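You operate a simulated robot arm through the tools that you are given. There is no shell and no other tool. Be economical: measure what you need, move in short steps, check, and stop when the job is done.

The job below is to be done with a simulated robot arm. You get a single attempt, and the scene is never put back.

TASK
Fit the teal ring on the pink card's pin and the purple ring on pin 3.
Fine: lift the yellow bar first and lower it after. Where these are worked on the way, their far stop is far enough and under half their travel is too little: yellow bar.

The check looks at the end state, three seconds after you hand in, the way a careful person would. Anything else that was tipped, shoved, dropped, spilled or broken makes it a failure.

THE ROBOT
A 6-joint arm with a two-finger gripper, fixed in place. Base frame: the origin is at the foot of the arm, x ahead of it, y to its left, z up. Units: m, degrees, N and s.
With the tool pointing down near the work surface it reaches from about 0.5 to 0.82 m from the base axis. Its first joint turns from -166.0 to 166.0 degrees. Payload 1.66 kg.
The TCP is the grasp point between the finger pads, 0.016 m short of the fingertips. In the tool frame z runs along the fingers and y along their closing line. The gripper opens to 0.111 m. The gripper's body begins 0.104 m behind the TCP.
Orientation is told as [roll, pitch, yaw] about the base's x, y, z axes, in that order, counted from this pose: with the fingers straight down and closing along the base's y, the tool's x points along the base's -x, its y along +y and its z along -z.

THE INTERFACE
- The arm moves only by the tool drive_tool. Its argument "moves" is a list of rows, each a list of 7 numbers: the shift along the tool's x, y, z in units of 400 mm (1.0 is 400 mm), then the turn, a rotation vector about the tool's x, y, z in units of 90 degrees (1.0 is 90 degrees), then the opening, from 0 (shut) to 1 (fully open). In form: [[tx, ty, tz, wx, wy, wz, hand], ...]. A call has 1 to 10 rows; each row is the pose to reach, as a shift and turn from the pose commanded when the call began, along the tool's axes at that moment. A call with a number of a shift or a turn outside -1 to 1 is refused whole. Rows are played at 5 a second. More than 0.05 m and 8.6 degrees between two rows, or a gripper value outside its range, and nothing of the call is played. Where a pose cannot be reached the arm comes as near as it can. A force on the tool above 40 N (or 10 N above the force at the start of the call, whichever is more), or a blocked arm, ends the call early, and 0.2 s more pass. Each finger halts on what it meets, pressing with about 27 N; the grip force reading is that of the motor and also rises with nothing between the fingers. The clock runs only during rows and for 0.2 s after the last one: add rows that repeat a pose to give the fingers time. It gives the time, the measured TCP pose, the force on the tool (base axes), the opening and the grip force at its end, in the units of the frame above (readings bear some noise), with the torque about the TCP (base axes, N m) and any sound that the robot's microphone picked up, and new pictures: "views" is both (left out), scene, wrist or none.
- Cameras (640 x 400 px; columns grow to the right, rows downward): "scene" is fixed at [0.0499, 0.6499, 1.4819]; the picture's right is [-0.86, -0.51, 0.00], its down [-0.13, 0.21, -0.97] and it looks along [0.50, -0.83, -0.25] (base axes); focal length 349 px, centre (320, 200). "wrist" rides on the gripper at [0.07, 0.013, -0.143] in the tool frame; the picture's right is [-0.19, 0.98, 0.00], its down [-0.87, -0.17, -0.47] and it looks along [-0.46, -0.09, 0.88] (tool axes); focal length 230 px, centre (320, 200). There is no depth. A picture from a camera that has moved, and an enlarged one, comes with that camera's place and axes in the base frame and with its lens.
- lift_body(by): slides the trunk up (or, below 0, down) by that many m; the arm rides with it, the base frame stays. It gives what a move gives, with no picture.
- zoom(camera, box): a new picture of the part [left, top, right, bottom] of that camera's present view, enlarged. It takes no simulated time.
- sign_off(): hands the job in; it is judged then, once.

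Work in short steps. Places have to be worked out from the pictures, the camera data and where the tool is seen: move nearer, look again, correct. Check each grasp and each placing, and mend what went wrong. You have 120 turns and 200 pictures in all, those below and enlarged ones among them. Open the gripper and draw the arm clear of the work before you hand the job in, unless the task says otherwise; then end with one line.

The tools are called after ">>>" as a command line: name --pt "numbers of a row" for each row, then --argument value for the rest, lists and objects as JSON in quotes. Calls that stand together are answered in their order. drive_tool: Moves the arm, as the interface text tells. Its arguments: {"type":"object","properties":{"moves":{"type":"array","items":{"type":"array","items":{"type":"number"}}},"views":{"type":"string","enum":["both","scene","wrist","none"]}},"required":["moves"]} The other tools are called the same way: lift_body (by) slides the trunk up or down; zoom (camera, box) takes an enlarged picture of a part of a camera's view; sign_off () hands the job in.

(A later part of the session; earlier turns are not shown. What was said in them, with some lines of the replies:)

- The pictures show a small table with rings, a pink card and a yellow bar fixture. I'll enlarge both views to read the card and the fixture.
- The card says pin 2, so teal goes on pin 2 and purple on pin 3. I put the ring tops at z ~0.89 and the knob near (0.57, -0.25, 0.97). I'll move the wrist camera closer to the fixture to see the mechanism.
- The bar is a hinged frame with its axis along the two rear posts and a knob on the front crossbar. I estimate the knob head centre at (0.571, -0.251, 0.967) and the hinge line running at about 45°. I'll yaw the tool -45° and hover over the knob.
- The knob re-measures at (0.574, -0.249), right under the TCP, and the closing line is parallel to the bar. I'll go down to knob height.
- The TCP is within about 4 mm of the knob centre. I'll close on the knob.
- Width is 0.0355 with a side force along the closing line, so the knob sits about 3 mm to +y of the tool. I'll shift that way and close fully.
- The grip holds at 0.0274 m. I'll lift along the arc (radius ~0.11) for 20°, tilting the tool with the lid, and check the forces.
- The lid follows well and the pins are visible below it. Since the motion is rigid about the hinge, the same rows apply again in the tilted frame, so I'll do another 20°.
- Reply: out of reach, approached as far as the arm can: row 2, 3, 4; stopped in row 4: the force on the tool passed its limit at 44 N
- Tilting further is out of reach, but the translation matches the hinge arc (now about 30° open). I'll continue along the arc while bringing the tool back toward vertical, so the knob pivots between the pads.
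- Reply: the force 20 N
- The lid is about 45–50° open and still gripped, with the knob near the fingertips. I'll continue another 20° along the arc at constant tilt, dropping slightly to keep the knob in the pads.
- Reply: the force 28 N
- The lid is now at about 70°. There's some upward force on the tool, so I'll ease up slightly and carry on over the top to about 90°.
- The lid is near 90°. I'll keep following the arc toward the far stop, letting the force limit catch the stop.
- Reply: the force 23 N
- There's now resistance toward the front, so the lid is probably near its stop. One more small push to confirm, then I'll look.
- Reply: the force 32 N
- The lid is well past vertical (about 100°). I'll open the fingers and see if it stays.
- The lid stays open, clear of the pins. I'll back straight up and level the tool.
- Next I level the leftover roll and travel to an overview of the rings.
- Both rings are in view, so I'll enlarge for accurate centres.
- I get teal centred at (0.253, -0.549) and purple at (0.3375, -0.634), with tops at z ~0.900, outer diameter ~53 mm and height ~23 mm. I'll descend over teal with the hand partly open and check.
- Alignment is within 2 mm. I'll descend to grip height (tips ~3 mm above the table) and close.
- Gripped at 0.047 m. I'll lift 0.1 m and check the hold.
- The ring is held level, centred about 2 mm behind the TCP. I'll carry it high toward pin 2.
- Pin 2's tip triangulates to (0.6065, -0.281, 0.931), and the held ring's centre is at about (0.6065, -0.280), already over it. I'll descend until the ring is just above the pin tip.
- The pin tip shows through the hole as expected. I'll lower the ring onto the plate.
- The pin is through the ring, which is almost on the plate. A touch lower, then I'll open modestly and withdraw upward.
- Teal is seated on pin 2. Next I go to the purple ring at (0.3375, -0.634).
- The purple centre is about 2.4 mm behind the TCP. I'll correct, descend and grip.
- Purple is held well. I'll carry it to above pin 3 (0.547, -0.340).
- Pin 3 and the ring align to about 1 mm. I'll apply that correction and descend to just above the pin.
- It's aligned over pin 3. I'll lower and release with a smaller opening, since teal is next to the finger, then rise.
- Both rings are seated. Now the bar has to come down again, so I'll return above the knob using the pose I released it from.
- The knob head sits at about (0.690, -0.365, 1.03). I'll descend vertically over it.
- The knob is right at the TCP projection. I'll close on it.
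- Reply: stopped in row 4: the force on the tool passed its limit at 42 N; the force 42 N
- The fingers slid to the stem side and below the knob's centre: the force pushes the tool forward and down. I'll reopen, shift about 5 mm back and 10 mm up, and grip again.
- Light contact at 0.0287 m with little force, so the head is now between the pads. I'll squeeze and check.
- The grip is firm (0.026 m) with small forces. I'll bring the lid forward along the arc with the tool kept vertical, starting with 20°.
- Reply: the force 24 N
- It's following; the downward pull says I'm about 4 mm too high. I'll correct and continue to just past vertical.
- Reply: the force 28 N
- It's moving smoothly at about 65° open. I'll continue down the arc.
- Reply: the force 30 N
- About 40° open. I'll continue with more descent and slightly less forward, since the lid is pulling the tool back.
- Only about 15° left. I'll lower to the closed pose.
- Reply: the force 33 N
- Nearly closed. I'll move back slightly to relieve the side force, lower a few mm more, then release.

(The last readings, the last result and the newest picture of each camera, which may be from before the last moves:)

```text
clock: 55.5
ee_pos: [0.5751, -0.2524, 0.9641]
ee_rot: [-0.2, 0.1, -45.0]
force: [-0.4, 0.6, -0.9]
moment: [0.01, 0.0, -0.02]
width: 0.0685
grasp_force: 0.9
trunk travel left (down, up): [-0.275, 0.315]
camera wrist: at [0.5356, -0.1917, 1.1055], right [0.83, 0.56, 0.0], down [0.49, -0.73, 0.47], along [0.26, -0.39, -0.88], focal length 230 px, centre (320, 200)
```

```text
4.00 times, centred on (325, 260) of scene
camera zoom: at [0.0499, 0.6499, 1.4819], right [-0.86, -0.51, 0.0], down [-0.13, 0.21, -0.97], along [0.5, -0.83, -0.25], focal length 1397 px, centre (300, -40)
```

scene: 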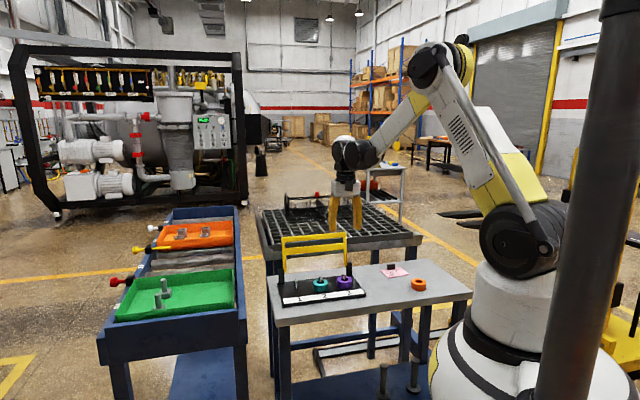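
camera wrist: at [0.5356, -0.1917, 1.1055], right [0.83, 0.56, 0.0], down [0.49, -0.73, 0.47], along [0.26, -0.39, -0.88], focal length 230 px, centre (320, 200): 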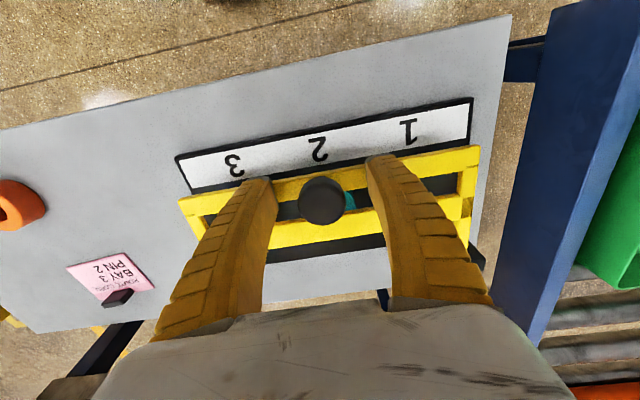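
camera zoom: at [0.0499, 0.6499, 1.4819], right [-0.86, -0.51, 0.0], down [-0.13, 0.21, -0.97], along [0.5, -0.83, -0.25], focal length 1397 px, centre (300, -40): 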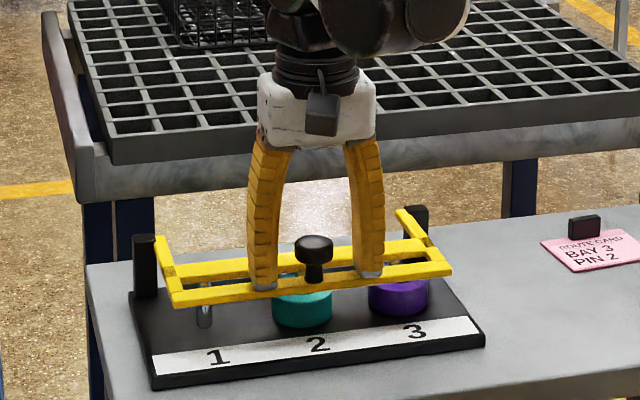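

Released with no residual force. I'll rise clear and compare the bar with its starting view.

>>> drive_tool --pt "0 0 -0.06 0 0 0 0.7" --pt "0 0 -0.16 0 0 0 0.8" --pt "0 0 -0.26 0 0 0 0.9" --pt "0.05 0 -0.36 0 0 0 1" --pt "0.12 0 -0.46 0 0 0 1" --pt "0.2 0 -0.54 0 0 0 1" --pt "0.28 0 -0.6 0 0 0 1" --pt "0.28 0 -0.6 0 0 0 1"

>>> zoom --camera "scene" --box '[270, 250, 380, 315]'

>>> zoom --camera "scene" --box '[260, 240, 480, 340]'

```text
clock: 57.2
ee_pos: [0.4982, -0.1743, 1.2044]
ee_rot: [-0.1, 0.2, -45.0]
force: [-0.3, -0.2, 0.1]
moment: [0.0, 0.04, 0.01]
width: 0.1107
grasp_force: 0.0
trunk travel left (down, up): [-0.275, 0.315]
camera wrist: at [0.4574, -0.1142, 1.3459], right [0.83, 0.56, 0.0], down [0.49, -0.73, 0.47], along [0.26, -0.39, -0.88], focal length 230 px, centre (320, 200)
```

scene: 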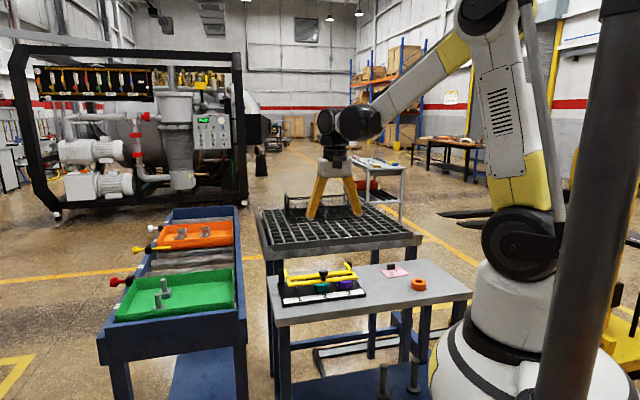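
wrist: 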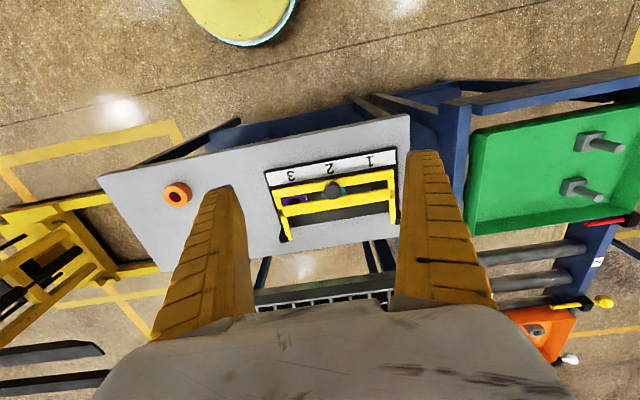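

```text
5.82 times, centred on (325, 282) of scene
camera zoom: at [0.0499, 0.6499, 1.4819], right [-0.86, -0.51, 0.0], down [-0.13, 0.21, -0.97], along [0.5, -0.83, -0.25], focal length 2032 px, centre (291, -280)
```

zoom: 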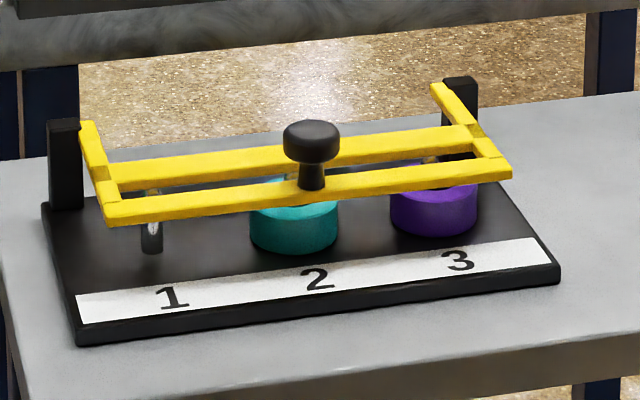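

```text
2.91 times, centred on (370, 290) of scene
camera zoom: at [0.0499, 0.6499, 1.4819], right [-0.86, -0.51, 0.0], down [-0.13, 0.21, -0.97], along [0.5, -0.83, -0.25], focal length 1016 px, centre (174, -62)
```

zoom: 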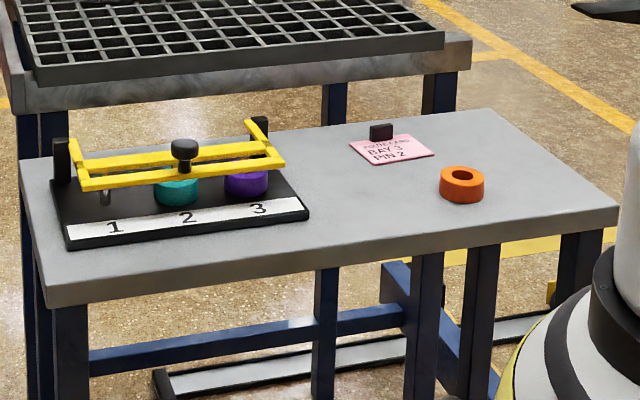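

The bar matches its starting position, teal is on pin 2, purple is on pin 3, nothing else has moved, and the arm is clear with the gripper open. I'm handing in.

>>> sign_off

```text
The job is handed in.
```

The teal ring is on pin 2 (the pin named on the pink card) and the purple ring is on pin 3; I lifted the yellow bar first and lowered it again afterwards.
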